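You operate a simulated robot arm through the tools that you are given. There is no shell and no other tool.

Carry out the task below with a simulated robot arm. There is one attempt and no reset: what you move stays moved.

JOB
Pack the blue and pink balls in the teal tub and close it.
Fine: lay the lid on the dryer meanwhile; leave the third ball on the dryer.

It is judged by the outcome, as a careful person would: the job done as asked, and still so three seconds after it is handed in. It fails if anything else is knocked over, pushed out of place, dropped, spilled or broken. A push-on lid holds only when it is set on centred and level and pressed home; a screw cap is set on level and turned clockwise until tight.

ROBOT AND FRAMES
A 7-joint arm with a two-finger parallel gripper, fixed in place. Base frame: the origin is on the floor under the middle of its stand, x ahead of it, y to its left, z up; the work surface is at about z = 850. Lengths are in mm, angles in rad, forces in N, time in s.
With the tool pointing down near the work surface it reaches from about 300 to 700 mm from the base axis. Its first joint turns from -1.152 to 1.152 rad. Payload 1.57 kg.
The tool frame sits at the grasp point between the pads (the TCP): z along the fingers, y along the line on which they close. The tips reach 30 mm beyond it. The gripper opens to 110 mm. The fingers are 24 mm wide and 12 mm thick; the gripper's body (48 by 112 mm) begins 78 mm behind the TCP.
Orientation is that of the tool frame in the base frame, as [roll, pitch, yaw] about the fixed x, y, z axes, in that order (R = Rz(yaw) Ry(pitch) Rx(roll)). With the fingers straight down and closing along the base's y, the tool's x points along the base's -x, its y along +y and its z along -z.

CONTROLS
- The arm moves only by the tool nudge_tool. Its argument "increments" is a list of rows, each a list of 7 numbers: the shift along the base's x, y, z in mm, then the turn, a rotation vector about the base's x, y, z in rad, then the finger opening in mm, from 0 to 110. In form: [[x, y, z, ax, ay, az, fingers], ...]. A call has 1 to 20 rows; each row shifts and turns the commanded pose from where the row before left it. Each row takes 0.2 s and may step no farther than 50 mm and 0.15 rad from the row before; otherwise, or with a gripper value out of range, the whole call is refused. Where a pose cannot be reached the arm comes as near as it can. A force on the tool above 90 N (or 10 N above the force at the start of the call, whichever is more), or a blocked arm, ends the call early, and 0.2 s more pass. The fingers move at their own pace (about 108 mm/s each) and stop on an object; they squeeze with about 21 N. The grip force told is the motor's: it shows also when the fingers shut on nothing. Time passes only in rows, and 0.2 s behind the last, so rows that do not move let the fingers close. It gives the time, the measured TCP pose, the force on the tool (base axes), the opening and the grip force at its end, in the units of the frame above (readings bear some noise), with the torque about the TCP (base axes, N m) and any sound that the robot's microphone picked up.
- Cameras (640 x 400 px; columns grow to the right, rows downward): "scene" is fixed at [179.7, -410.5, 1403.8]; the picture's right is [0.59, -0.81, 0.00], its down [-0.48, -0.35, -0.81] and it looks along [0.65, 0.47, -0.59] (base axes); focal length 214 px, centre (320, 200). "wrist" rides on the gripper at [70, 16, -141] in the tool frame; the picture's right is [-0.23, 0.97, 0.00], its down [-0.86, -0.20, -0.48] and it looks along [-0.47, -0.11, 0.88] (tool axes); focal length 222 px, centre (320, 200). There is no depth. A picture from a camera that has moved, and an enlarged one, comes with that camera's place and axes in the base frame and with its lens.
- camera(camera): a new picture of that camera. No time passes.
- enlarge(camera, box): a new picture of the part [left, top, right, bottom] of that camera's present view, enlarged. No time passes.
- finish_job(): hands the job in; it is judged then, once.

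Nothing tells you positions but the pictures and the camera data. Unless the task says otherwise, let go and move clear before handing in.

The tools are called after "Emit:" by a JSON object that holds its "op" and its "data". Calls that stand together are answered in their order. nudge_tool: Moves the arm, as the interface text tells. Its arguments: {"type":"object","properties":{"increments":{"type":"array","items":{"type":"array","items":{"type":"number"}}}},"required":["increments"]} The other tools are called the same way: camera (camera) takes a picture; enlarge (camera, box) takes an enlarged picture of a part of a camera's view; finish_job () hands the job in.

At the start:

```text
time_s: 0.0
ee_pos: [364.2, -69.3, 1247.3]
tcp_rot: [-3.14, 0.002, 3.141]
contact_force: [0.6, -0.4, -0.8]
wrist_torque: [0.01, 0.01, 0.03]
grip_width: 109.8
grasp_force: 0.1
```

scene: 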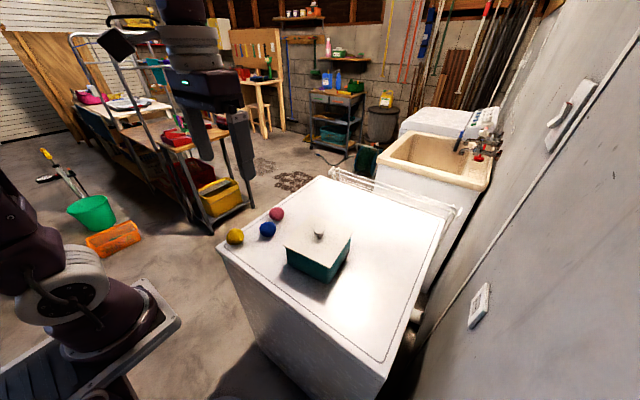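
wrist: 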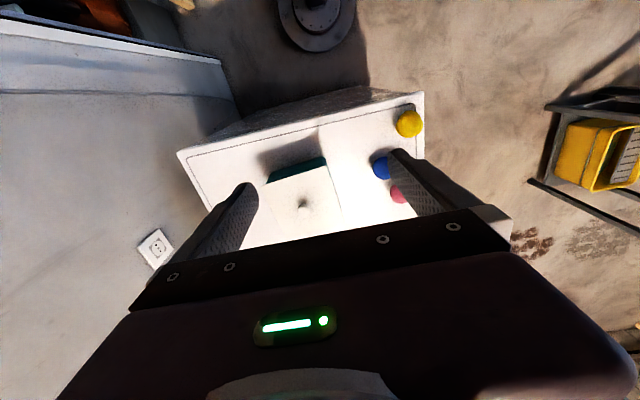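

I see a dryer with a teal tub with a white lid (with knob) and three balls (yellow, blue, pink). I'll look closer before moving.

Emit:
{"op": "enlarge", "data": {"camera": "scene", "box": [210, 170, 370, 290]}}

Emit:
{"op": "enlarge", "data": {"camera": "wrist", "box": [170, 80, 490, 280]}}

Emit:
{"op": "enlarge", "data": {"camera": "scene", "box": [200, 150, 480, 400]}}

```text
3.33 times, centred on (290, 230) of scene
camera zoom: at [179.7, -410.5, 1403.8], right [0.59, -0.81, 0.0], down [-0.48, -0.35, -0.81], along [0.65, 0.47, -0.59], focal length 715 px, centre (420, 100)
```

zoom: 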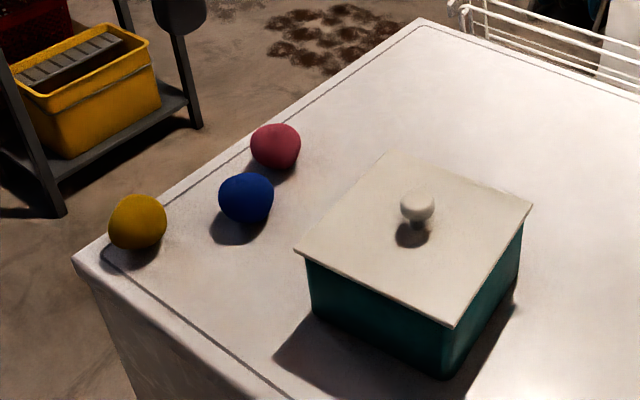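

```text
2.00 times, centred on (330, 180) of wrist
camera zoom: at [294.9, -52.7, 1389.3], right [0.23, 0.97, 0.0], down [0.86, -0.2, 0.48], along [0.47, -0.11, -0.88], focal length 444 px, centre (300, 240)
```

zoom: 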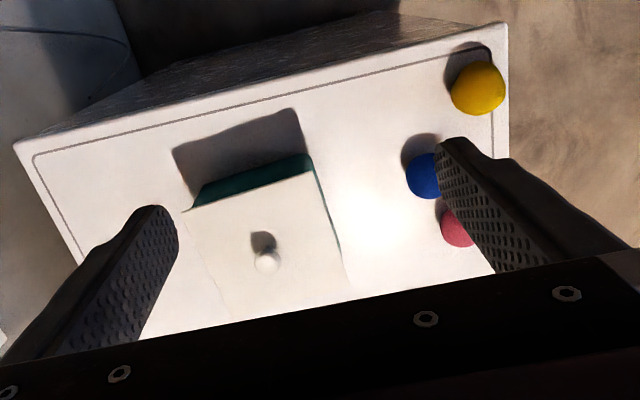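

```text
1.60 times, centred on (340, 275) of scene
camera zoom: at [179.7, -410.5, 1403.8], right [0.59, -0.81, 0.0], down [-0.48, -0.35, -0.81], along [0.65, 0.47, -0.59], focal length 343 px, centre (288, 80)
```

zoom: 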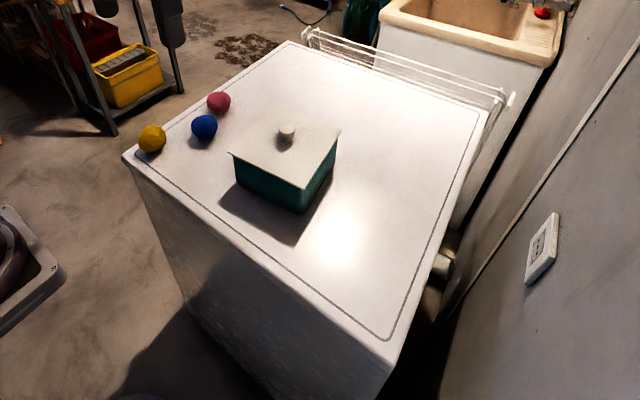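

The tub is centred near (537, -148), with the lid top at about z=935 and a round knob at about z=962. The balls are near blue (509, 52), pink (587, 88) and yellow (421, 115), each about 56 mm across. I'll move above the knob and look again.

Emit:
{"op": "nudge_tool", "data": {"increments": [[19.3, -8.6, -15, 0, 0, 0, 80], [19.3, -8.6, -20, 0, 0, 0, 80], [19.3, -8.6, -20, 0, 0, 0, 80], [19.3, -8.6, -20, 0, 0, 0, 80], [19.3, -8.6, -20, 0, 0, 0, 80], [19.3, -8.6, -20, 0, 0, 0, 80], [19.3, -8.6, -20, 0, 0, 0, 80], [19.3, -8.6, -20, 0, 0, 0, 80], [19.4, -8.9, -20, 0, 0, 0, 80], [0, 0, 0, 0, 0, 0, 80]]}}

```text
time_s: 2.2
ee_pos: [538.2, -147.3, 1071.6]
tcp_rot: [3.141, 0.0, 3.141]
contact_force: [0.8, 0.4, -0.6]
wrist_torque: [-0.01, -0.02, 0.02]
grip_width: 79.8
grasp_force: 0.0
```

The gripper is above the knob. I'll check the alignment with both cameras.

Emit:
{"op": "camera", "data": {"camera": "wrist"}}

Emit:
{"op": "enlarge", "data": {"camera": "scene", "box": [220, 150, 400, 290]}}

```text
taken
camera wrist: at [468.7, -130.7, 1213.3], right [0.23, 0.97, 0.0], down [0.85, -0.2, 0.48], along [0.47, -0.11, -0.88], focal length 222 px, centre (320, 200)
```

wrist: 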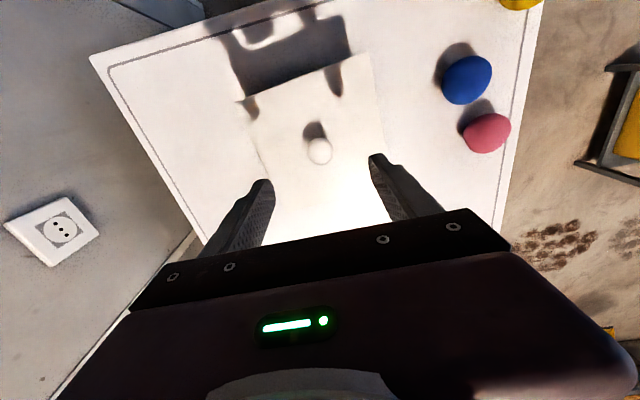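

```text
2.86 times, centred on (310, 220) of scene
camera zoom: at [179.7, -410.5, 1403.8], right [0.59, -0.81, 0.0], down [-0.48, -0.35, -0.81], along [0.65, 0.47, -0.59], focal length 613 px, centre (349, 143)
```

zoom: 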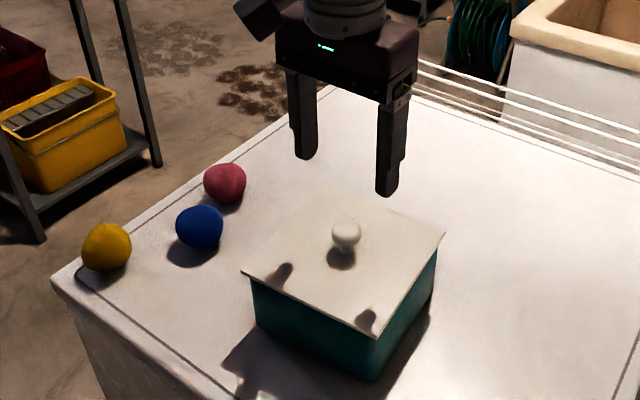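

The knob sits at about (540, -148) and the gripper is centred over it. I'll come down with the fingers either side of the knob, keeping the tips above the lid.

Emit:
{"op": "nudge_tool", "data": {"increments": [[2, -0.7, -16, 0, 0, 0, 60], [0, 0, -16, 0, 0, 0, 60], [0, 0, -16, 0, 0, 0, 60], [0, 0, -16, 0, 0, 0, 60], [0, 0, -16, 0, 0, 0, 60], [0, 0, -16, 0, 0, 0, 60], [0, 0, 0, 0, 0, 0, 60]]}}

Emit:
{"op": "enlarge", "data": {"camera": "scene", "box": [270, 190, 370, 290]}}

Emit:
{"op": "camera", "data": {"camera": "wrist"}}

```text
time_s: 3.8
ee_pos: [540.9, -148.0, 975.5]
tcp_rot: [-3.141, 0.0, 3.141]
contact_force: [-0.3, -0.2, -0.7]
wrist_torque: [-0.03, 0.0, -0.01]
grip_width: 60.0
grasp_force: 0.0
```

```text
4.00 times, centred on (320, 240) of scene
camera zoom: at [179.7, -410.5, 1403.8], right [0.59, -0.81, 0.0], down [-0.48, -0.35, -0.81], along [0.65, 0.47, -0.59], focal length 858 px, centre (320, 40)
```

zoom: 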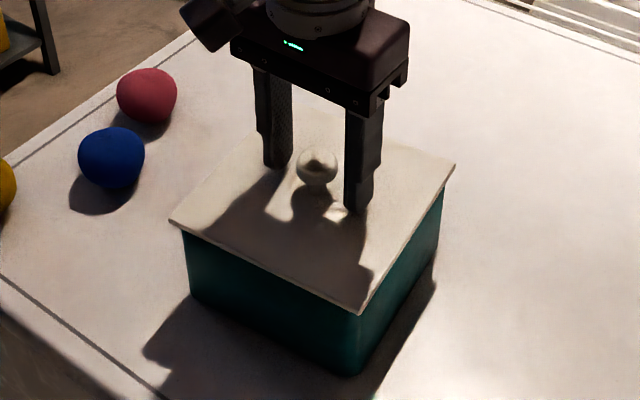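

```text
taken
camera wrist: at [470.3, -130.8, 1117.4], right [0.23, 0.97, 0.0], down [0.86, -0.2, 0.48], along [0.47, -0.11, -0.88], focal length 222 px, centre (320, 200)
```

wrist: 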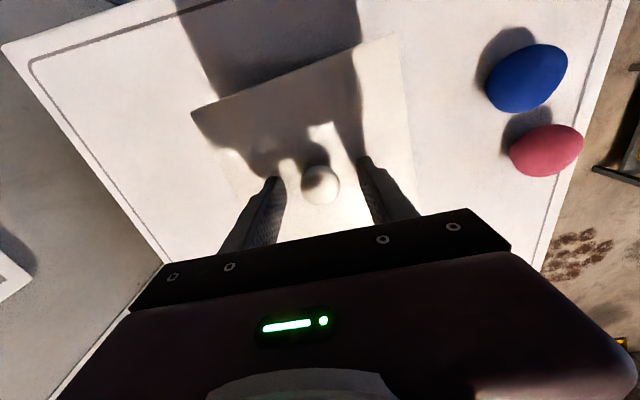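

The knob is centred between the fingers. I'll drop a few millimetres, close on it and check the grip.

Emit:
{"op": "nudge_tool", "data": {"increments": [[0, 0, -3, 0, 0, 0, 60], [0, 0.3, -3, 0, 0, 0, 60], [0, 0, 0, 0, 0, 0, 45], [0, 0, 0, 0, 0, 0, 35], [0, 0, 0, 0, 0, 0, 20], [0, 0, 0, 0, 0, 0, 15], [0, 0, 0, 0, 0, 0, 15]]}}

Emit:
{"op": "enlarge", "data": {"camera": "scene", "box": [270, 190, 370, 290]}}

```text
time_s: 5.4
ee_pos: [540.2, -146.8, 971.2]
tcp_rot: [-3.14, 0.005, 3.141]
contact_force: [1.7, 5.7, 33.6]
wrist_torque: [0.33, -0.02, 0.05]
grip_width: 33.1
grasp_force: 10.2
```

```text
4.00 times, centred on (320, 240) of scene
camera zoom: at [179.1, -410.2, 1403.9], right [0.59, -0.81, 0.0], down [-0.48, -0.35, -0.81], along [0.65, 0.47, -0.59], focal length 858 px, centre (320, 40)
```

zoom: 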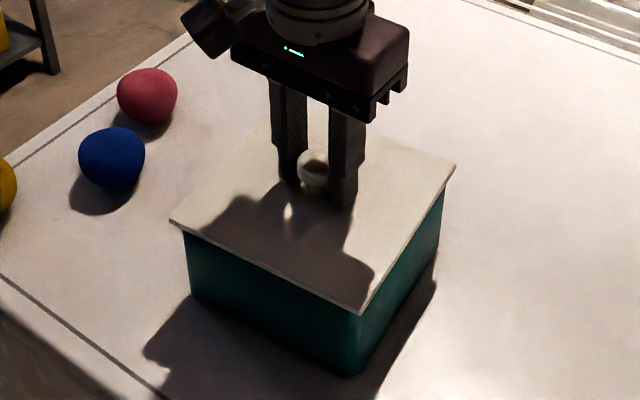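

The finger tips are touching the lid: there's 34 N upward, which puts the lid top at about z=941. I'll raise a little to unload and then close fully.

Emit:
{"op": "nudge_tool", "data": {"increments": [[0, 0, 0, 0, 0, 0, 45], [0, 0, 3, 0, 0, 0, 45], [0, 0, 2, 0, 0, 0, 45], [0, 0, 0, 0, 0, 0, 45]]}}

Emit:
{"op": "camera", "data": {"camera": "wrist"}}

Emit:
{"op": "enlarge", "data": {"camera": "scene", "box": [270, 190, 370, 290]}}

```text
time_s: 6.4
ee_pos: [539.3, -148.0, 975.0]
tcp_rot: [3.141, -0.003, 3.141]
contact_force: [-0.1, -0.1, 0.4]
wrist_torque: [0.02, 0.01, -0.04]
grip_width: 45.0
grasp_force: 0.0
```

```text
taken
camera wrist: at [470.1, -130.9, 1116.6], right [0.23, 0.97, 0.0], down [0.86, -0.2, 0.48], along [0.46, -0.11, -0.88], focal length 222 px, centre (320, 200)
```

wrist: 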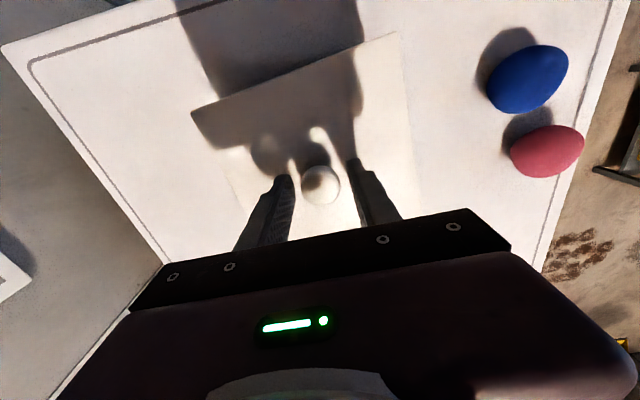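

```text
4.00 times, centred on (320, 240) of scene
camera zoom: at [179.6, -410.5, 1403.8], right [0.59, -0.81, 0.0], down [-0.48, -0.35, -0.81], along [0.65, 0.47, -0.59], focal length 858 px, centre (320, 40)
```

zoom: 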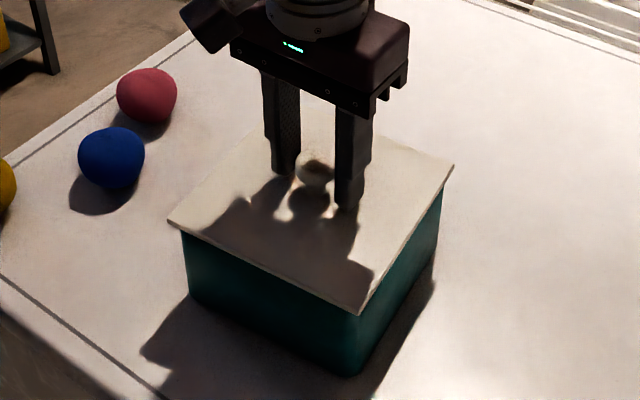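

Force is back to zero and the tub hasn't moved. I'll close on the knob at this height.

Emit:
{"op": "nudge_tool", "data": {"increments": [[0, 0, 0, 0, 0, 0, 36], [0, 0, 0, 0, 0, 0, 28], [0, 0, 0, 0, 0, 0, 15], [0, 0, 0, 0, 0, 0, 15], [0, 0, 0, 0, 0, 0, 15]]}}

```text
time_s: 7.6
ee_pos: [538.3, -147.5, 974.8]
tcp_rot: [3.141, -0.001, 3.141]
contact_force: [-0.2, 0.3, -0.7]
wrist_torque: [0.01, 0.04, 0.01]
grip_width: 28.4
grasp_force: 21.0
```

The knob is gripped (28.4 mm at 21 N). I'll lift slowly and watch the force to see whether the lid comes free.

Emit:
{"op": "nudge_tool", "data": {"increments": [[0, 0, 2, 0, 0, 0, 15], [0, 0, 2, 0, 0, 0, 15], [0, 0, 0, 0, 0, 0, 15]]}}

Emit:
{"op": "enlarge", "data": {"camera": "scene", "box": [270, 190, 370, 290]}}

```text
time_s: 8.4
ee_pos: [539.3, -146.8, 979.2]
tcp_rot: [-3.141, 0.0, 3.141]
contact_force: [-0.1, 0.2, -0.4]
wrist_torque: [0.0, -0.01, 0.02]
grip_width: 28.6
grasp_force: 21.0
heard: snap
```

```text
4.00 times, centred on (320, 240) of scene
camera zoom: at [179.7, -410.5, 1403.8], right [0.59, -0.81, 0.0], down [-0.48, -0.35, -0.81], along [0.65, 0.47, -0.59], focal length 858 px, centre (320, 40)
```

zoom: 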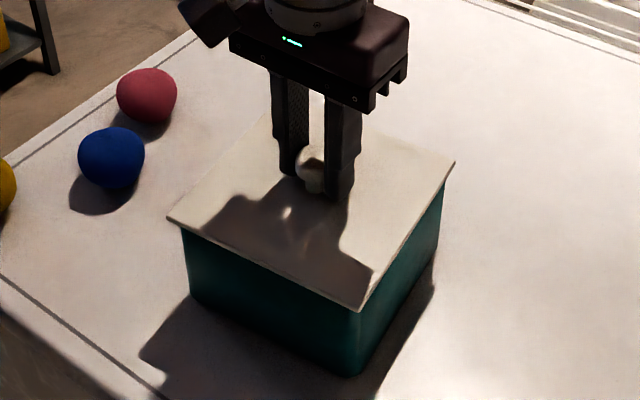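

I heard a snap, and the lid seems to be free. I'll keep lifting straight up and then check.

Emit:
{"op": "nudge_tool", "data": {"increments": [[0, 0, 4, 0, 0, 0, 15], [0, 0, 6, 0, 0, 0, 15], [0, 0, 8, 0, 0, 0, 15], [0, 0, 10, 0, 0, 0, 15], [0, 0, 10, 0, 0, 0, 15], [0, 0, 0, 0, 0, 0, 15]]}}

Emit:
{"op": "enlarge", "data": {"camera": "scene", "box": [250, 180, 370, 290]}}

Emit:
{"op": "camera", "data": {"camera": "wrist"}}

```text
time_s: 9.8
ee_pos: [538.8, -148.0, 1017.1]
tcp_rot: [3.14, -0.001, -3.141]
contact_force: [-0.2, 0.3, -1.0]
wrist_torque: [0.0, 0.0, 0.0]
grip_width: 28.3
grasp_force: 21.1
```

```text
3.64 times, centred on (310, 235) of scene
camera zoom: at [179.7, -410.5, 1403.8], right [0.59, -0.81, 0.0], down [-0.48, -0.35, -0.81], along [0.65, 0.47, -0.59], focal length 780 px, centre (356, 73)
```

zoom: 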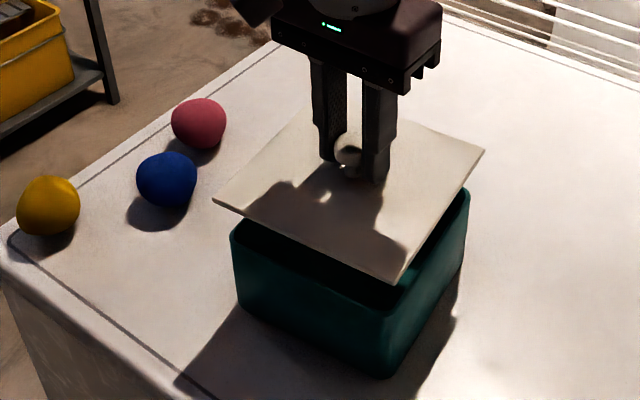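

```text
taken
camera wrist: at [469.7, -131.6, 1159.0], right [0.23, 0.97, 0.0], down [0.86, -0.2, 0.48], along [0.47, -0.11, -0.88], focal length 222 px, centre (320, 200)
```

wrist: 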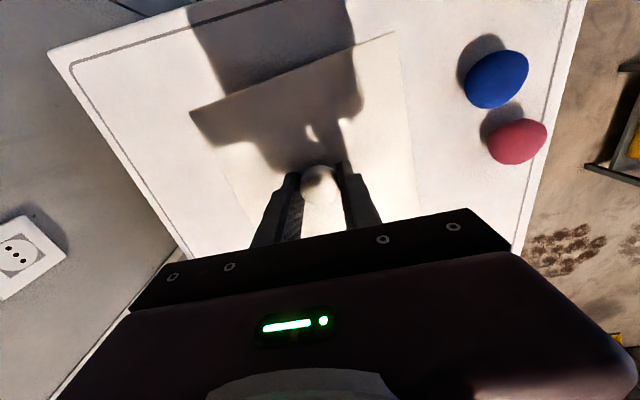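

The lid is off cleanly and the tub stayed put. I'll carry the lid to the free area on the right of the dryer, around (500, -332), at a safe height.

Emit:
{"op": "nudge_tool", "data": {"increments": [[0, 0, 10, 0, 0, 0, 15], [0, -5, 15, 0, 0, 0, 15], [-4, -15, 0, 0, 0, 0, 15], [-4, -20, 0, 0, 0, 0, 15], [-4, -20, 0, 0, 0, 0, 15], [-5, -20, 0, 0, 0, 0, 15], [-5, -20, 0, 0, 0, 0, 15], [-5, -20, 0, 0, 0, 0, 15], [-4, -20, 0, 0, 0, 0, 15], [-4, -20, 0, 0, 0, 0, 15], [-4, -15, 0, 0, 0, 0, 15], [0, -9, 0, 0, 0, 0, 15], [0, 0, 0, 0, 0, 0, 15]]}}

Emit:
{"op": "camera", "data": {"camera": "scene"}}

Emit:
{"op": "camera", "data": {"camera": "wrist"}}

```text
time_s: 12.6
ee_pos: [501.2, -333.6, 1042.4]
tcp_rot: [3.141, -0.001, -3.141]
contact_force: [-0.3, -0.6, -1.4]
wrist_torque: [-0.04, 0.01, 0.02]
grip_width: 28.5
grasp_force: 21.4
```

```text
taken
```

scene: 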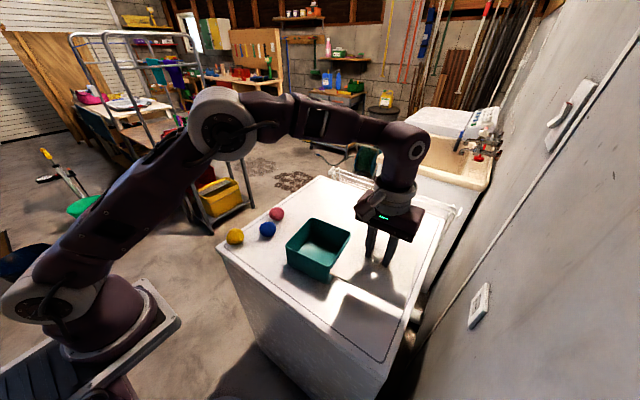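

```text
taken
camera wrist: at [432.5, -316.2, 1185.5], right [0.23, 0.97, 0.0], down [0.86, -0.2, 0.48], along [0.47, -0.11, -0.88], focal length 222 px, centre (320, 200)
```

wrist: 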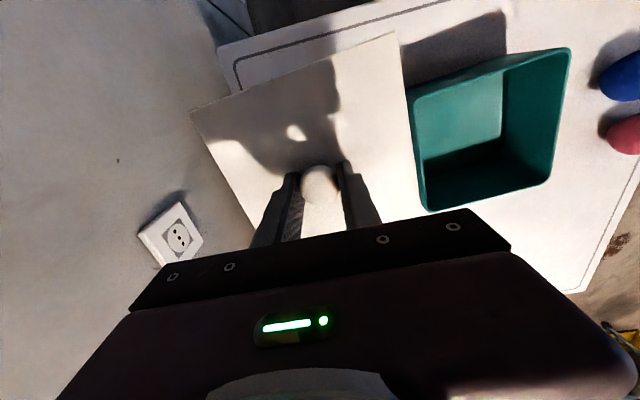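

The tub is open and empty. I'll look closely at the tub rim and at where the lid will land.

Emit:
{"op": "enlarge", "data": {"camera": "scene", "box": [270, 190, 430, 290]}}

Emit:
{"op": "enlarge", "data": {"camera": "scene", "box": [280, 210, 360, 285]}}

```text
4.00 times, centred on (350, 240) of scene
camera zoom: at [179.7, -410.5, 1403.8], right [0.59, -0.81, 0.0], down [-0.48, -0.35, -0.81], along [0.65, 0.47, -0.59], focal length 858 px, centre (200, 40)
```

zoom: 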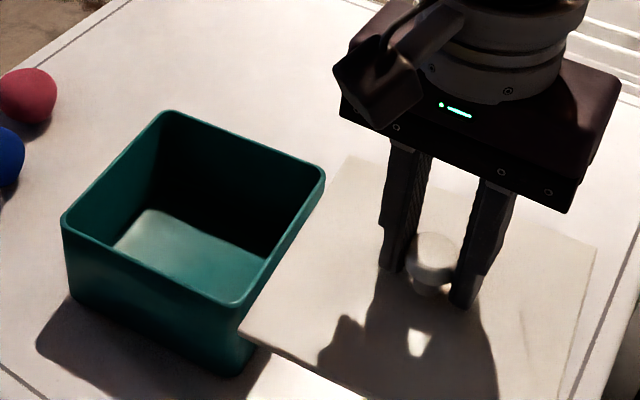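

```text
5.33 times, centred on (320, 248) of scene
camera zoom: at [179.7, -410.5, 1403.8], right [0.59, -0.81, 0.0], down [-0.48, -0.35, -0.81], along [0.65, 0.47, -0.59], focal length 1144 px, centre (320, -53)
```

zoom: 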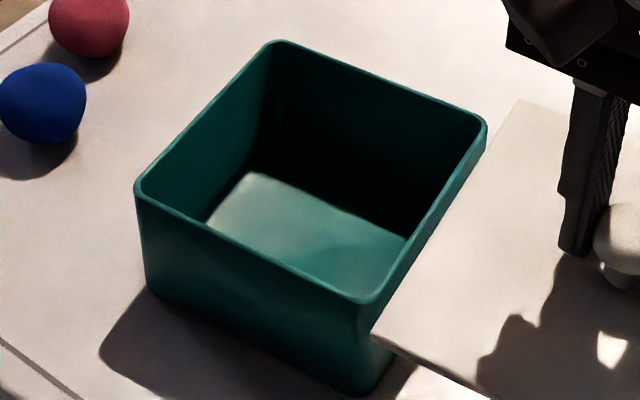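

The landing zone is clear: about 22 mm from the tub and at least 15 mm inside the dryer edge. I'll lower the lid in small steps near the end.

Emit:
{"op": "nudge_tool", "data": {"increments": [[0, 2, -15, 0, 0, 0, 15], [0, 0, -20, 0, 0, 0, 15], [0, 0, -20, 0, 0, 0, 15], [0, 0, -20, 0, 0, 0, 15], [0, 0, -20, 0, 0, 0, 15], [0, 0, -20, 0, 0, 0, 15], [0, 0, -15, 0, 0, 0, 15], [0, 0, -6, 0, 0, 0, 15], [0, 0, 0, 0, 0, 0, 15]]}}

Emit:
{"op": "enlarge", "data": {"camera": "scene", "box": [290, 210, 450, 340]}}

```text
time_s: 14.6
ee_pos: [502.1, -328.2, 905.6]
tcp_rot: [3.141, 0.001, 3.141]
contact_force: [0.4, -0.5, -0.8]
wrist_torque: [0.0, 0.01, 0.02]
grip_width: 28.7
grasp_force: 21.1
```

```text
3.08 times, centred on (370, 275) of scene
camera zoom: at [179.7, -410.5, 1403.8], right [0.59, -0.81, 0.0], down [-0.48, -0.35, -0.81], along [0.65, 0.47, -0.59], focal length 660 px, centre (166, -31)
```

zoom: 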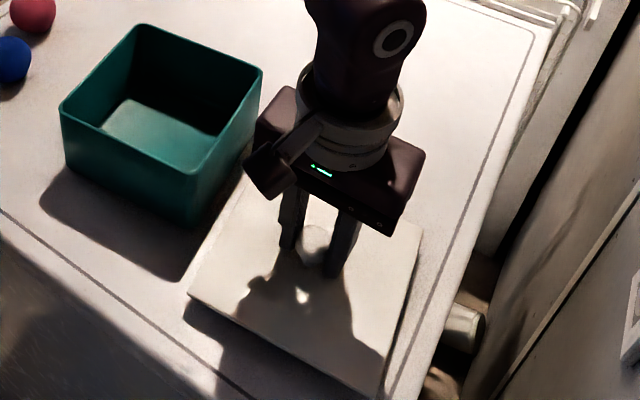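

The lid is level and about 10 mm or so above the dryer. I'll lower in 2 mm steps and watch for contact.

Emit:
{"op": "nudge_tool", "data": {"increments": [[0, 0, -3, 0, 0, 0, 15], [0, 0, -2, 0, 0, 0, 15], [0, 0, -2, 0, 0, 0, 15], [0, 0, 0, 0, 0, 0, 15]]}}

```text
time_s: 15.6
ee_pos: [501.1, -328.6, 899.3]
tcp_rot: [-3.141, -0.001, 3.141]
contact_force: [-3.4, 3.1, 14.0]
wrist_torque: [0.03, 0.33, -0.05]
grip_width: 28.4
grasp_force: 21.3
```

The lid is touching the dryer at TCP z≈899, so its plug is about 11 mm deep. I'll ease off a touch, release, and check that it lies flat.

Emit:
{"op": "nudge_tool", "data": {"increments": [[0, 0, 0.5, 0, 0, 0, 15], [0, 0, 0, 0, 0, 0, 30], [0, 0, 0, 0, 0, 0, 45], [0, 0, 0, 0, 0, 0, 45]]}}

Emit:
{"op": "enlarge", "data": {"camera": "scene", "box": [290, 210, 450, 340]}}

Emit:
{"op": "camera", "data": {"camera": "wrist"}}

```text
time_s: 16.6
ee_pos: [501.1, -328.6, 899.2]
tcp_rot: [-3.142, 0.0, 3.141]
contact_force: [0.9, 0.2, 0.4]
wrist_torque: [0.0, 0.0, 0.03]
grip_width: 45.1
grasp_force: 0.1
```

```text
3.08 times, centred on (370, 275) of scene
camera zoom: at [179.7, -410.5, 1403.8], right [0.59, -0.81, 0.0], down [-0.48, -0.35, -0.81], along [0.65, 0.47, -0.59], focal length 660 px, centre (166, -31)
```

zoom: 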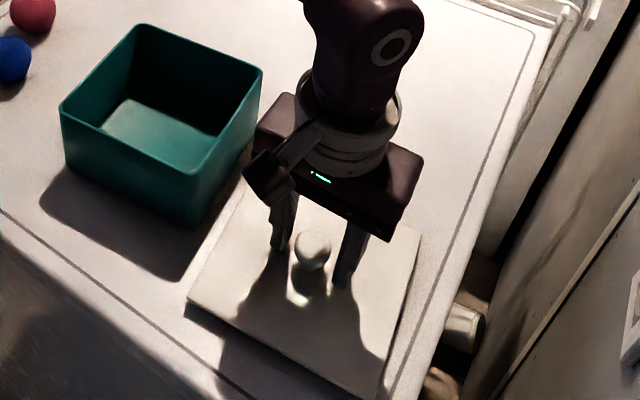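

```text
taken
camera wrist: at [432.1, -312.1, 1041.8], right [0.23, 0.97, 0.0], down [0.86, -0.2, 0.48], along [0.47, -0.11, -0.88], focal length 222 px, centre (320, 200)
```

wrist: 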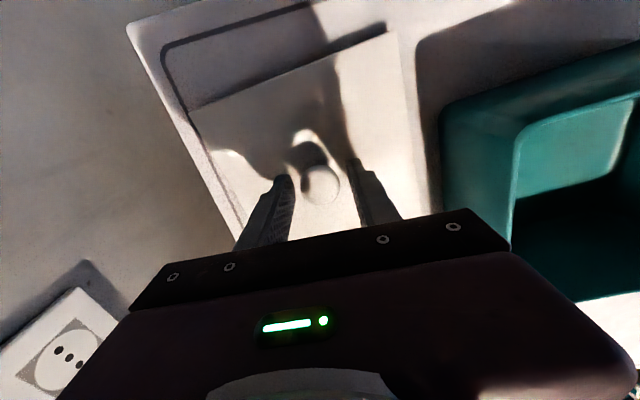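

The lid lies flat on the dryer and is released. I'll rise straight up, then travel over to view the balls from above.

Emit:
{"op": "nudge_tool", "data": {"increments": [[0, 0, 10, 0, 0, 0, 45], [0, 0, 20, 0, 0, 0, 50], [0, 0, 30, 0, 0, 0, 60], [0, 0, 30, 0, 0, 0, 80], [0, 0, 30, 0, 0, 0, 95], [0, 20, 20, 0, 0, 0, 95], [0, 35, 0, 0, 0, 0, 95], [0, 40, 0, 0, 0, 0, 95], [0, 40, 0, 0, 0, 0, 95], [0, 40, 0, 0, 0, 0, 95], [0, 40, 0, 0, 0, 0, 95], [0, 40, 0, 0, 0, 0, 95], [2, 40, 0, 0, 0, 0, 95], [2, 40, 0, 0, 0, 0, 95], [2, 30, 0, 0, 0, 0, 95], [2, 17, 0, 0, 0, 0, 95], [0, 0, 0, 0, 0, 0, 95]]}}

Emit:
{"op": "camera", "data": {"camera": "wrist"}}

Emit:
{"op": "enlarge", "data": {"camera": "scene", "box": [210, 170, 370, 290]}}

Emit:
{"op": "enlarge", "data": {"camera": "scene", "box": [290, 210, 450, 340]}}

```text
time_s: 20.2
ee_pos: [507.0, 50.9, 1040.2]
tcp_rot: [3.141, 0.0, 3.14]
contact_force: [0.0, -0.1, 0.6]
wrist_torque: [0.03, 0.03, 0.0]
grip_width: 94.8
grasp_force: 0.0
```

```text
taken
camera wrist: at [438.4, 69.2, 1182.4], right [0.23, 0.97, 0.0], down [0.86, -0.2, 0.48], along [0.47, -0.11, -0.88], focal length 222 px, centre (320, 200)
```

wrist: 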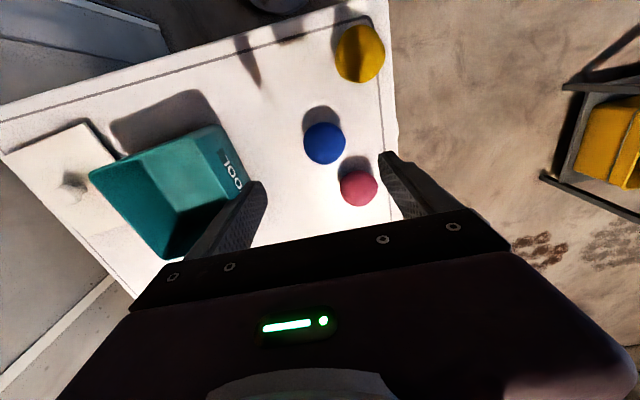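

```text
3.33 times, centred on (290, 230) of scene
camera zoom: at [179.7, -410.5, 1403.8], right [0.59, -0.81, 0.0], down [-0.48, -0.35, -0.81], along [0.65, 0.47, -0.59], focal length 715 px, centre (420, 100)
```

zoom: 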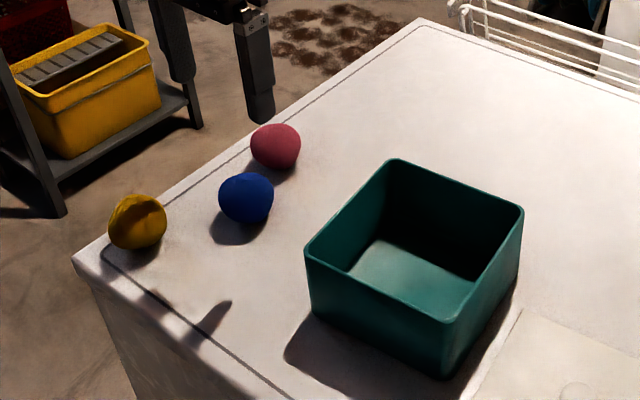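

```text
3.08 times, centred on (370, 275) of scene
camera zoom: at [179.7, -410.5, 1403.8], right [0.59, -0.81, 0.0], down [-0.48, -0.35, -0.81], along [0.65, 0.47, -0.59], focal length 660 px, centre (166, -31)
```

zoom: 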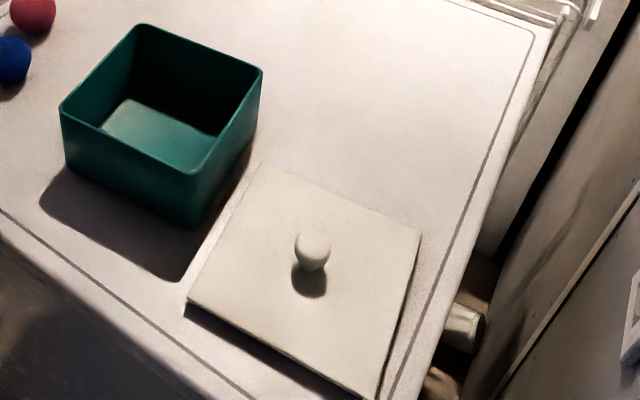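

The lid rests safely. The wrist view puts the blue ball at about (515, 56), so I'll centre over it, come down partway, and re-check.

Emit:
{"op": "nudge_tool", "data": {"increments": [[3, 2, -15, 0, 0, 0, 95], [3, 1.5, -20, 0, 0, 0, 95], [0, 0, -20, 0, 0, 0, 95], [0, 0, 0, 0, 0, 0, 95]]}}

Emit:
{"op": "camera", "data": {"camera": "wrist"}}

Emit:
{"op": "enlarge", "data": {"camera": "scene", "box": [210, 150, 330, 270]}}

```text
time_s: 21.2
ee_pos: [515.8, 56.1, 983.5]
tcp_rot: [-3.14, 0.0, -3.141]
contact_force: [0.4, -0.7, -0.6]
wrist_torque: [0.0, 0.01, 0.01]
grip_width: 94.9
grasp_force: 0.1
```

```text
taken
camera wrist: at [445.6, 72.8, 1126.7], right [0.23, 0.97, 0.0], down [0.86, -0.2, 0.48], along [0.47, -0.11, -0.88], focal length 222 px, centre (320, 200)
```

wrist: 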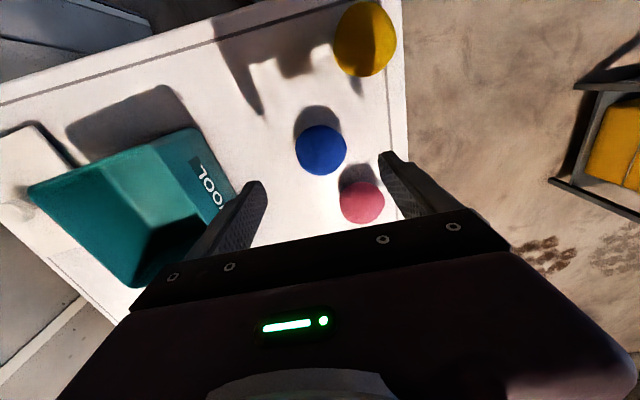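

```text
3.33 times, centred on (270, 210) of scene
camera zoom: at [179.7, -410.5, 1403.8], right [0.59, -0.81, 0.0], down [-0.48, -0.35, -0.81], along [0.65, 0.47, -0.59], focal length 715 px, centre (487, 167)
```

zoom: 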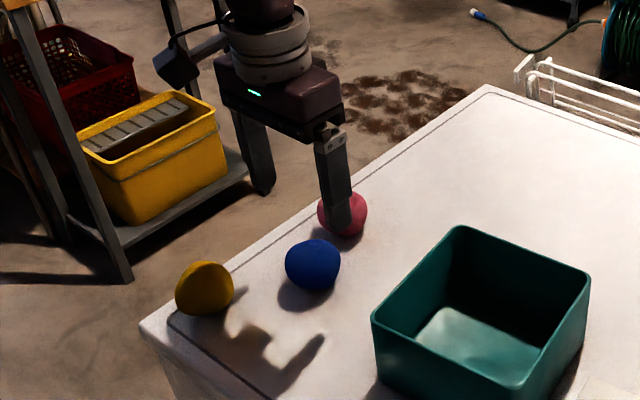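

Blue is centred under the gripper. I'll lower so the tips stay about 6 mm above the dryer, then close on the ball.

Emit:
{"op": "nudge_tool", "data": {"increments": [[0, 0, -20, 0, 0, 0, 90], [0, 0, -20, 0, 0, 0, 90], [0, 0, -20, 0, 0, 0, 90], [0, 0, -20, 0, 0, 0, 90], [0, 0, -13, 0, 0, 0, 90], [0, 0, -5, 0, 0, 0, 90], [0, 0, 0, 0, 0, 0, 90]]}}

Emit:
{"op": "camera", "data": {"camera": "wrist"}}

Emit:
{"op": "enlarge", "data": {"camera": "scene", "box": [220, 170, 320, 270]}}

```text
time_s: 22.8
ee_pos: [514.1, 55.3, 886.6]
tcp_rot: [3.141, 0.001, 3.14]
contact_force: [-0.3, 0.0, 0.5]
wrist_torque: [-0.02, -0.02, -0.01]
grip_width: 90.2
grasp_force: 0.0
```

```text
taken
camera wrist: at [445.3, 72.8, 1028.2], right [0.23, 0.97, 0.0], down [0.86, -0.2, 0.48], along [0.47, -0.11, -0.88], focal length 222 px, centre (320, 200)
```

wrist: 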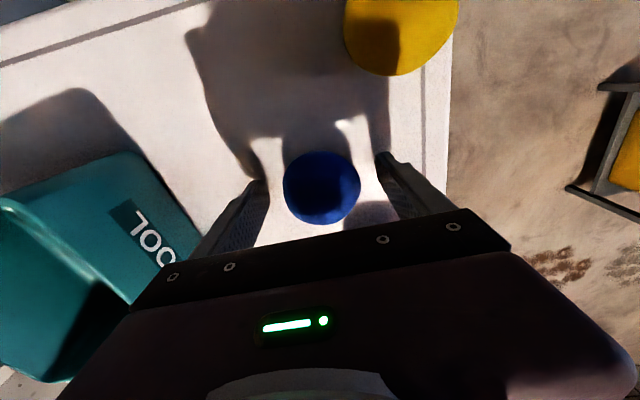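

```text
4.00 times, centred on (270, 220) of scene
camera zoom: at [179.7, -410.5, 1403.8], right [0.59, -0.81, 0.0], down [-0.48, -0.35, -0.81], along [0.65, 0.47, -0.59], focal length 858 px, centre (520, 120)
```

zoom: 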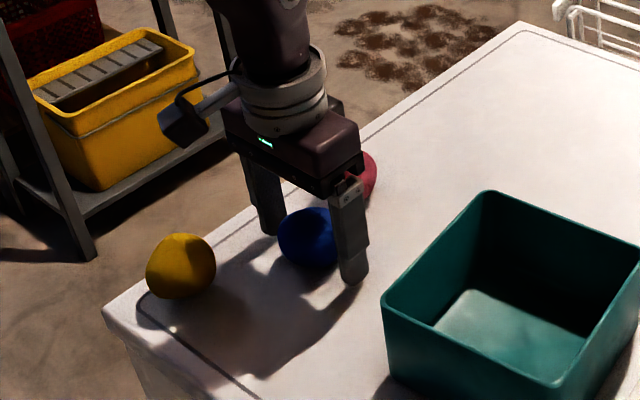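

The ball is centred between the pads, so I'll close on it.

Emit:
{"op": "nudge_tool", "data": {"increments": [[0, 0, 0, 0, 0, 0, 75], [0, 0, 0, 0, 0, 0, 62], [0, 0, 0, 0, 0, 0, 50], [0, 0, 0, 0, 0, 0, 45], [0, 0, 0, 0, 0, 0, 45]]}}

```text
time_s: 24.0
ee_pos: [513.9, 56.0, 887.4]
tcp_rot: [-3.141, 0.001, 3.141]
contact_force: [0.2, 0.4, 1.7]
wrist_torque: [-0.01, 0.01, -0.01]
grip_width: 51.3
grasp_force: 20.9
```

Blue is gripped (51 mm at 21 N). I'll lift it clear of the tub rim and carry it over the near half of the tub.

Emit:
{"op": "nudge_tool", "data": {"increments": [[0, 0, 8, 0, 0, 0, 45], [0, 0, 15, 0, 0, 0, 45], [0, 0, 25, 0, 0, 0, 45], [0, 0, 25, 0, 0, 0, 45], [0, 0, 25, 0, 0, 0, 45], [0, 0, 25, 0, 0, 0, 45], [0, -15, 5, 0, 0, 0, 45], [-1, -25, 0, 0, 0, 0, 45], [-1, -30, 0, 0, 0, 0, 45], [-1, -30, 0, 0, 0, 0, 45], [-1, -30, 0, 0, 0, 0, 45], [-1, -30, 0, 0, 0, 0, 45], [-1, -25, 0, 0, 0, 0, 45], [-1, -15, 0, 0, 0, 0, 45], [-1, -6, 0, 0, 0, 0, 45], [0, 0, 0, 0, 0, 0, 45]]}}

Emit:
{"op": "camera", "data": {"camera": "wrist"}}

Emit:
{"op": "enlarge", "data": {"camera": "scene", "box": [220, 170, 380, 290]}}

```text
time_s: 27.4
ee_pos: [506.9, -148.3, 1013.7]
tcp_rot: [3.142, 0.0, 3.141]
contact_force: [0.2, -0.6, -0.1]
wrist_torque: [0.03, 0.02, 0.02]
grip_width: 50.2
grasp_force: 20.8
```

```text
taken
camera wrist: at [437.3, -132.9, 1156.4], right [0.23, 0.97, 0.0], down [0.86, -0.2, 0.48], along [0.47, -0.11, -0.88], focal length 222 px, centre (320, 200)
```

wrist: 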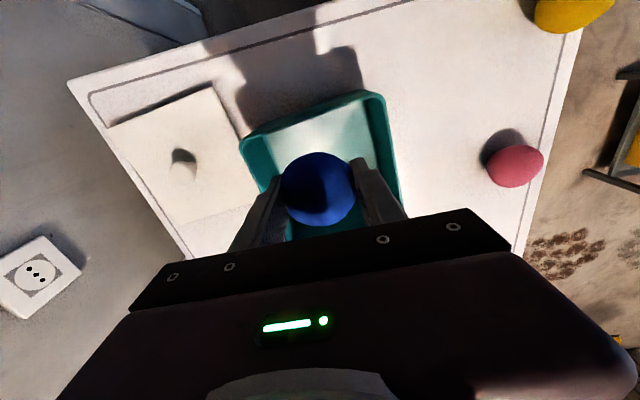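

```text
3.33 times, centred on (300, 230) of scene
camera zoom: at [179.7, -410.5, 1403.8], right [0.59, -0.81, 0.0], down [-0.48, -0.35, -0.81], along [0.65, 0.47, -0.59], focal length 715 px, centre (387, 100)
```

zoom: 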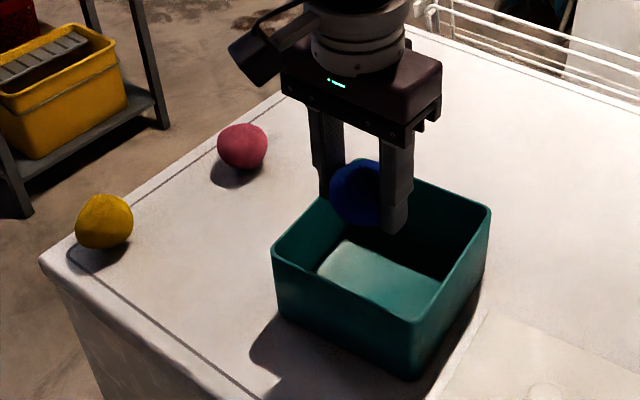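

The ball is over the near half of the tub with good clearance. I'll lower it inside.

Emit:
{"op": "nudge_tool", "data": {"increments": [[0, 0, -15, 0, 0, 0, 45], [0, 0, -20, 0, 0, 0, 45], [0, 0, -20, 0, 0, 0, 45], [0, 0, -20, 0, 0, 0, 45], [0, 0, -20, 0, 0, 0, 45], [0, 0, -15, 0, 0, 0, 45], [0, 0, -6, 0, 0, 0, 45], [0, 0, -3, 0, 0, 0, 45], [0, 0, 0, 0, 0, 0, 45]]}}

Emit:
{"op": "camera", "data": {"camera": "wrist"}}

Emit:
{"op": "enlarge", "data": {"camera": "scene", "box": [270, 190, 370, 290]}}

```text
time_s: 29.4
ee_pos: [507.1, -149.1, 896.1]
tcp_rot: [-3.141, -0.001, 3.141]
contact_force: [0.1, 0.5, 0.5]
wrist_torque: [0.02, 0.02, -0.01]
grip_width: 49.3
grasp_force: 21.4
```

```text
taken
camera wrist: at [437.7, -132.4, 1038.0], right [0.23, 0.97, 0.0], down [0.86, -0.2, 0.48], along [0.47, -0.11, -0.88], focal length 222 px, centre (320, 200)
```

wrist: 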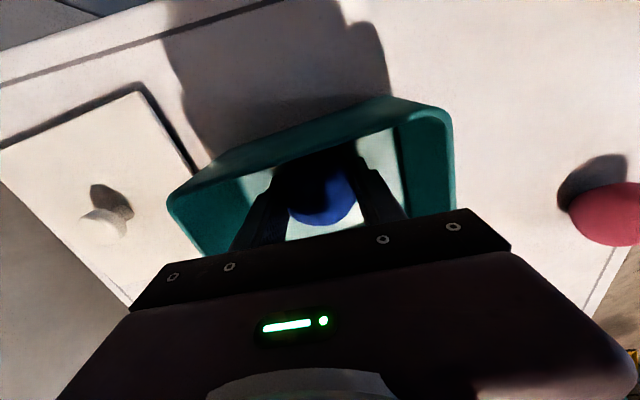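

```text
4.00 times, centred on (320, 240) of scene
camera zoom: at [179.7, -410.5, 1403.8], right [0.59, -0.81, 0.0], down [-0.48, -0.35, -0.81], along [0.65, 0.47, -0.59], focal length 858 px, centre (320, 40)
```

zoom: 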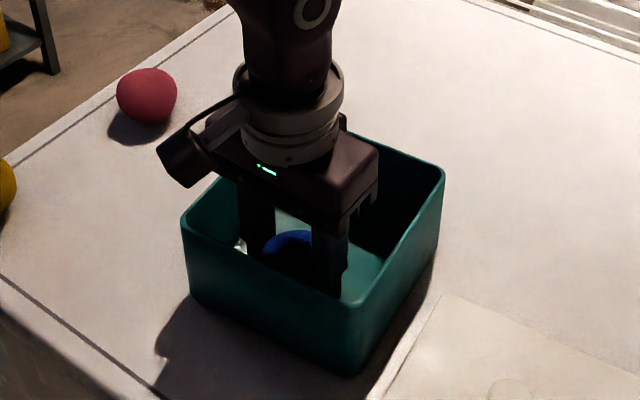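

The ball is well inside and near the floor. I'll lower a couple more millimetres until I feel contact, then release it.

Emit:
{"op": "nudge_tool", "data": {"increments": [[0, 0, -2, 0, 0, 0, 45], [0, 0, -1, 0, 0, 0, 45], [0, 0, 0, 0, 0, 0, 45]]}}

```text
time_s: 30.2
ee_pos: [507.2, -149.1, 893.6]
tcp_rot: [-3.139, 0.0, 3.142]
contact_force: [-0.1, -0.6, -0.8]
wrist_torque: [-0.01, 0.04, -0.01]
grip_width: 49.3
grasp_force: 20.6
```

Emit:
{"op": "nudge_tool", "data": {"increments": [[0, 0, -1.5, 0, 0, 0, 45], [0, 0, -1.5, 0, 0, 0, 45], [0, 0, 0, 0, 0, 0, 45]]}}

Emit:
{"op": "enlarge", "data": {"camera": "wrist", "box": [220, 120, 460, 260]}}

```text
time_s: 31.0
ee_pos: [508.1, -149.7, 890.2]
tcp_rot: [-3.141, 0.003, -3.141]
contact_force: [1.5, 0.5, 22.9]
wrist_torque: [-0.21, -0.13, -0.04]
grip_width: 49.5
grasp_force: 20.8
```

```text
2.67 times, centred on (340, 190) of wrist
camera zoom: at [437.8, -132.5, 1032.5], right [0.23, 0.97, 0.0], down [0.85, -0.2, 0.48], along [0.47, -0.11, -0.88], focal length 592 px, centre (267, 227)
```

zoom: 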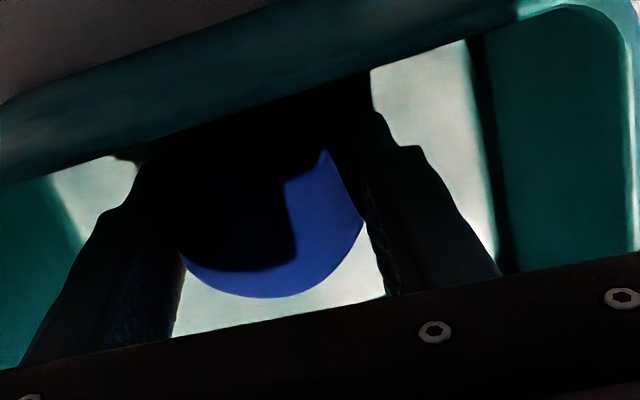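

The ball has touched the floor of the tub. I'll back off about 1 mm and open gently.

Emit:
{"op": "nudge_tool", "data": {"increments": [[0, 0, 1, 0, 0, 0, 45], [0, 0, 0, 0, 0, 0, 55], [0, 0, 0, 0, 0, 0, 65], [0, 0, 0, 0, 0, 0, 72], [0, 0, 0, 0, 0, 0, 72]]}}

Emit:
{"op": "enlarge", "data": {"camera": "wrist", "box": [150, 80, 470, 280]}}

```text
time_s: 32.2
ee_pos: [506.7, -148.9, 891.0]
tcp_rot: [3.141, 0.0, -3.141]
contact_force: [0.0, 0.2, -0.1]
wrist_torque: [0.0, 0.02, -0.01]
grip_width: 71.8
grasp_force: 0.0
```

```text
2.00 times, centred on (310, 180) of wrist
camera zoom: at [438.0, -132.6, 1032.7], right [0.23, 0.97, 0.0], down [0.86, -0.2, 0.48], along [0.47, -0.11, -0.88], focal length 444 px, centre (340, 240)
```

zoom: 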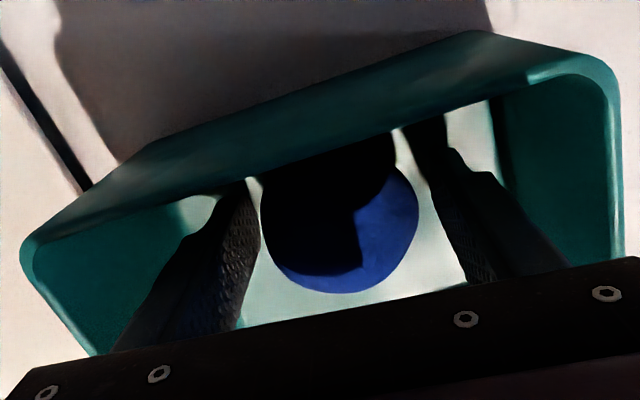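

Blue is resting in the tub. I'll rise straight up and go over to the pink ball.

Emit:
{"op": "nudge_tool", "data": {"increments": [[0, 0, 10, 0, 0, 0, 72], [0, 0, 20, 0, 0, 0, 72], [0, 0, 30, 0, 0, 0, 72], [0, 0, 35, 0, 0, 0, 72], [0, 0, 35, 0, 0, 0, 90], [8, 22, 0, 0, 0, 0, 95], [12, 33, 0, 0, 0, 0, 95], [14, 37, 0, 0, 0, 0, 95], [14, 37, 0, 0, 0, 0, 95], [14, 37, 0, 0, 0, 0, 95], [14, 37, 0, 0, 0, 0, 95], [8, 25, -15, 0, 0, 0, 95], [4, 14, -20, 0, 0, 0, 95], [0, 0, 0, 0, 0, 0, 95]]}}

Emit:
{"op": "camera", "data": {"camera": "wrist"}}

Emit:
{"op": "enlarge", "data": {"camera": "scene", "box": [220, 170, 380, 290]}}

```text
time_s: 35.2
ee_pos: [594.8, 91.0, 984.5]
tcp_rot: [3.141, 0.0, 3.141]
contact_force: [-1.4, 0.5, 0.3]
wrist_torque: [-0.03, 0.04, 0.0]
grip_width: 95.0
grasp_force: 0.1
```

```text
taken
camera wrist: at [525.3, 108.1, 1127.5], right [0.23, 0.97, 0.0], down [0.86, -0.2, 0.48], along [0.47, -0.11, -0.88], focal length 222 px, centre (320, 200)
```

wrist: 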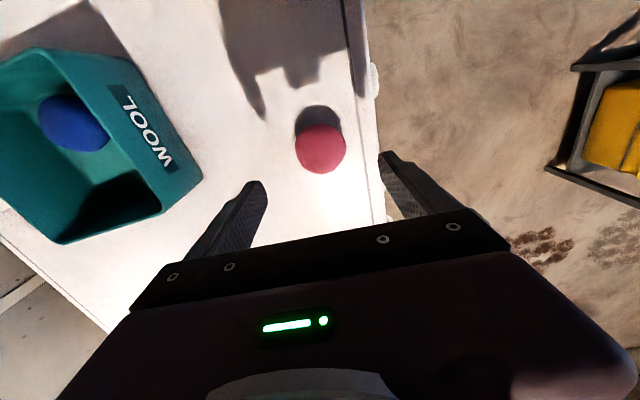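

```text
3.33 times, centred on (300, 230) of scene
camera zoom: at [179.7, -410.5, 1403.8], right [0.59, -0.81, 0.0], down [-0.48, -0.35, -0.81], along [0.65, 0.47, -0.59], focal length 715 px, centre (387, 100)
```

zoom: 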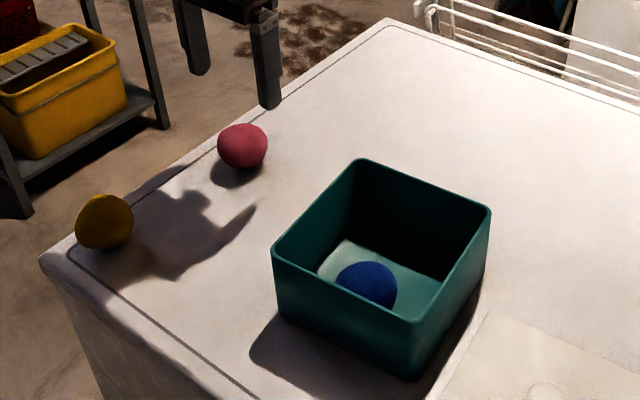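

Pink is exactly centred under the gripper. I'll come down and grip it the same way as blue.

Emit:
{"op": "nudge_tool", "data": {"increments": [[0, 0, -20, 0, 0, 0, 86], [0, 0, -20, 0, 0, 0, 86], [0, 0, -20, 0, 0, 0, 86], [0, 0, -20, 0, 0, 0, 86], [0, 0, -13, 0, 0, 0, 86], [0, 0, -6, 0, 0, 0, 86], [0, 0, 0, 0, 0, 0, 86]]}}

Emit:
{"op": "camera", "data": {"camera": "wrist"}}

```text
time_s: 36.8
ee_pos: [596.0, 90.5, 886.4]
tcp_rot: [3.141, 0.001, -3.142]
contact_force: [-0.7, 0.1, -0.2]
wrist_torque: [0.01, 0.0, -0.03]
grip_width: 85.8
grasp_force: 0.0
```

```text
taken
camera wrist: at [526.1, 107.7, 1029.4], right [0.23, 0.97, 0.0], down [0.86, -0.2, 0.48], along [0.47, -0.11, -0.88], focal length 222 px, centre (320, 200)
```

wrist: 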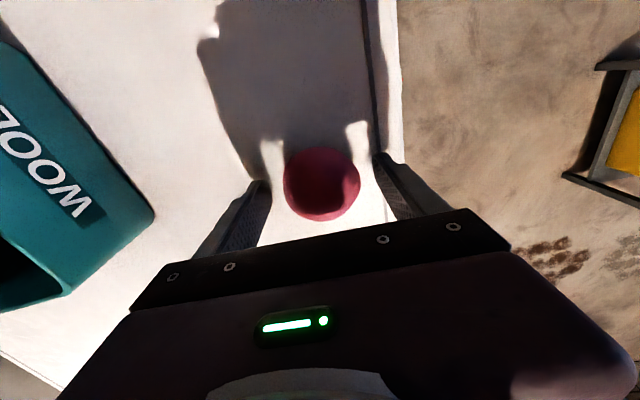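

The ball sits about 3 mm toward -x of the pads' centre. I'll shift slightly and close.

Emit:
{"op": "nudge_tool", "data": {"increments": [[-3, 0.5, 0, 0, 0, 0, 86], [0, 0, 0, 0, 0, 0, 75], [0, 0, 0, 0, 0, 0, 62], [0, 0, 0, 0, 0, 0, 50], [0, 0, 0, 0, 0, 0, 45], [0, 0, 0, 0, 0, 0, 45]]}}

Emit:
{"op": "camera", "data": {"camera": "wrist"}}

```text
time_s: 38.2
ee_pos: [592.1, 91.6, 887.5]
tcp_rot: [-3.142, 0.002, -3.141]
contact_force: [-0.1, 0.2, 2.7]
wrist_torque: [-0.03, 0.03, -0.02]
grip_width: 52.2
grasp_force: 20.9
```

```text
taken
camera wrist: at [522.9, 109.0, 1029.6], right [0.23, 0.97, 0.0], down [0.86, -0.2, 0.48], along [0.47, -0.11, -0.88], focal length 222 px, centre (320, 200)
```

wrist: 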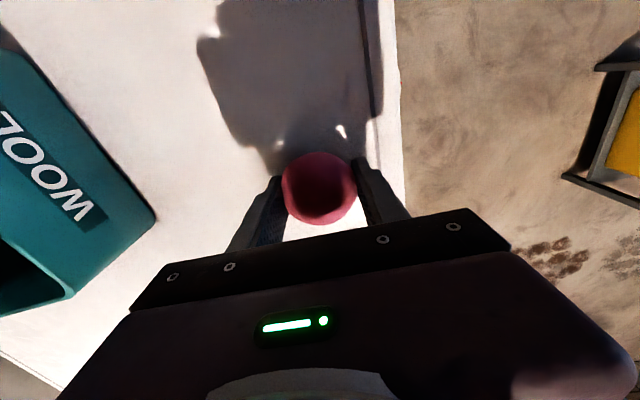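

Pink is gripped (52 mm at 21 N). I'll lift it and carry it over the far half of the tub at about (570, -146).

Emit:
{"op": "nudge_tool", "data": {"increments": [[0, 0, 8, 0, 0, 0, 45], [0, 0, 15, 0, 0, 0, 45], [0, 0, 25, 0, 0, 0, 45], [0, 0, 25, 0, 0, 0, 45], [0, 0, 25, 0, 0, 0, 45], [0, 0, 25, 0, 0, 0, 45], [0, -15, 5, 0, 0, 0, 45], [-2, -25, 0, 0, 0, 0, 45], [-3, -32, 0, 0, 0, 0, 45], [-3, -32, 0, 0, 0, 0, 45], [-3, -32, 0, 0, 0, 0, 45], [-3, -32, 0, 0, 0, 0, 45], [-3, -30, 0, 0, 0, 0, 45], [-3, -22, 0, 0, 0, 0, 45], [-2, -13, 0, 0, 0, 0, 45], [0, -5.6, 0, 0, 0, 0, 45], [0, 0, 0, 0, 0, 0, 45]]}}

Emit:
{"op": "camera", "data": {"camera": "wrist"}}

Emit:
{"op": "enlarge", "data": {"camera": "scene", "box": [220, 170, 380, 290]}}

```text
time_s: 41.8
ee_pos: [570.6, -146.5, 1014.7]
tcp_rot: [-3.142, 0.002, 3.141]
contact_force: [0.5, -1.5, 0.5]
wrist_torque: [0.01, 0.0, 0.06]
grip_width: 51.2
grasp_force: 20.8
```

```text
taken
camera wrist: at [500.5, -129.8, 1156.4], right [0.23, 0.97, 0.0], down [0.86, -0.2, 0.48], along [0.47, -0.11, -0.88], focal length 222 px, centre (320, 200)
```

wrist: 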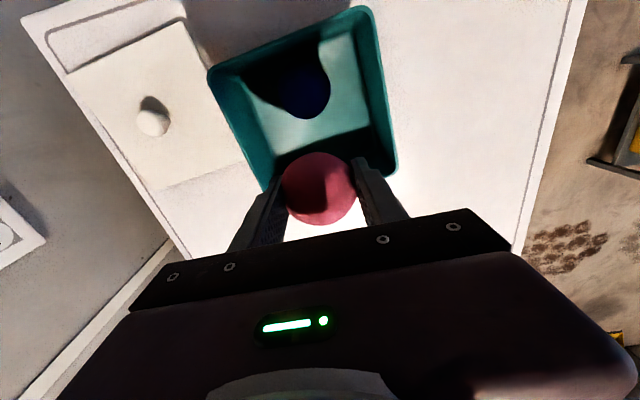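

```text
3.33 times, centred on (300, 230) of scene
camera zoom: at [179.7, -410.5, 1403.8], right [0.59, -0.81, 0.0], down [-0.48, -0.35, -0.81], along [0.65, 0.47, -0.59], focal length 715 px, centre (387, 100)
```

zoom: 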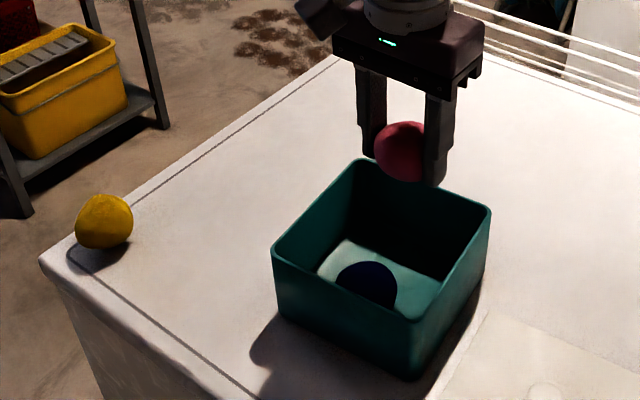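

The clearances are good: blue is near (503, -147), well away from the pink drop spot. I'll lower pink into the tub.

Emit:
{"op": "nudge_tool", "data": {"increments": [[0, 0, -15, 0, 0, 0, 45], [0, 0, -20, 0, 0, 0, 45], [0, 0, -20, 0, 0, 0, 45], [0, 0, -20, 0, 0, 0, 45], [0, 0, -20, 0, 0, 0, 45], [0, 0, -15, 0, 0, 0, 45], [0, 0, -8, 0, 0, 0, 45], [0, 0, -3, 0, 0, 0, 45], [0, 0, 0, 0, 0, 0, 45]]}}

Emit:
{"op": "camera", "data": {"camera": "wrist"}}

```text
time_s: 43.8
ee_pos: [570.3, -144.6, 893.3]
tcp_rot: [3.14, 0.0, -3.141]
contact_force: [-1.7, -0.4, 2.4]
wrist_torque: [-0.04, 0.05, 0.01]
grip_width: 50.6
grasp_force: 21.0
```

```text
taken
camera wrist: at [501.1, -129.2, 1036.0], right [0.23, 0.97, 0.0], down [0.86, -0.2, 0.48], along [0.47, -0.11, -0.88], focal length 222 px, centre (320, 200)
```

wrist: 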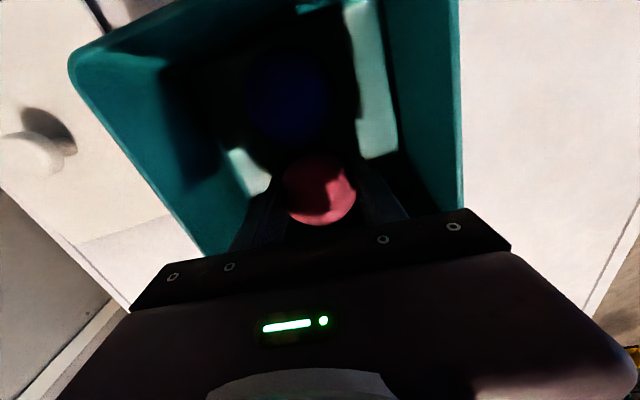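

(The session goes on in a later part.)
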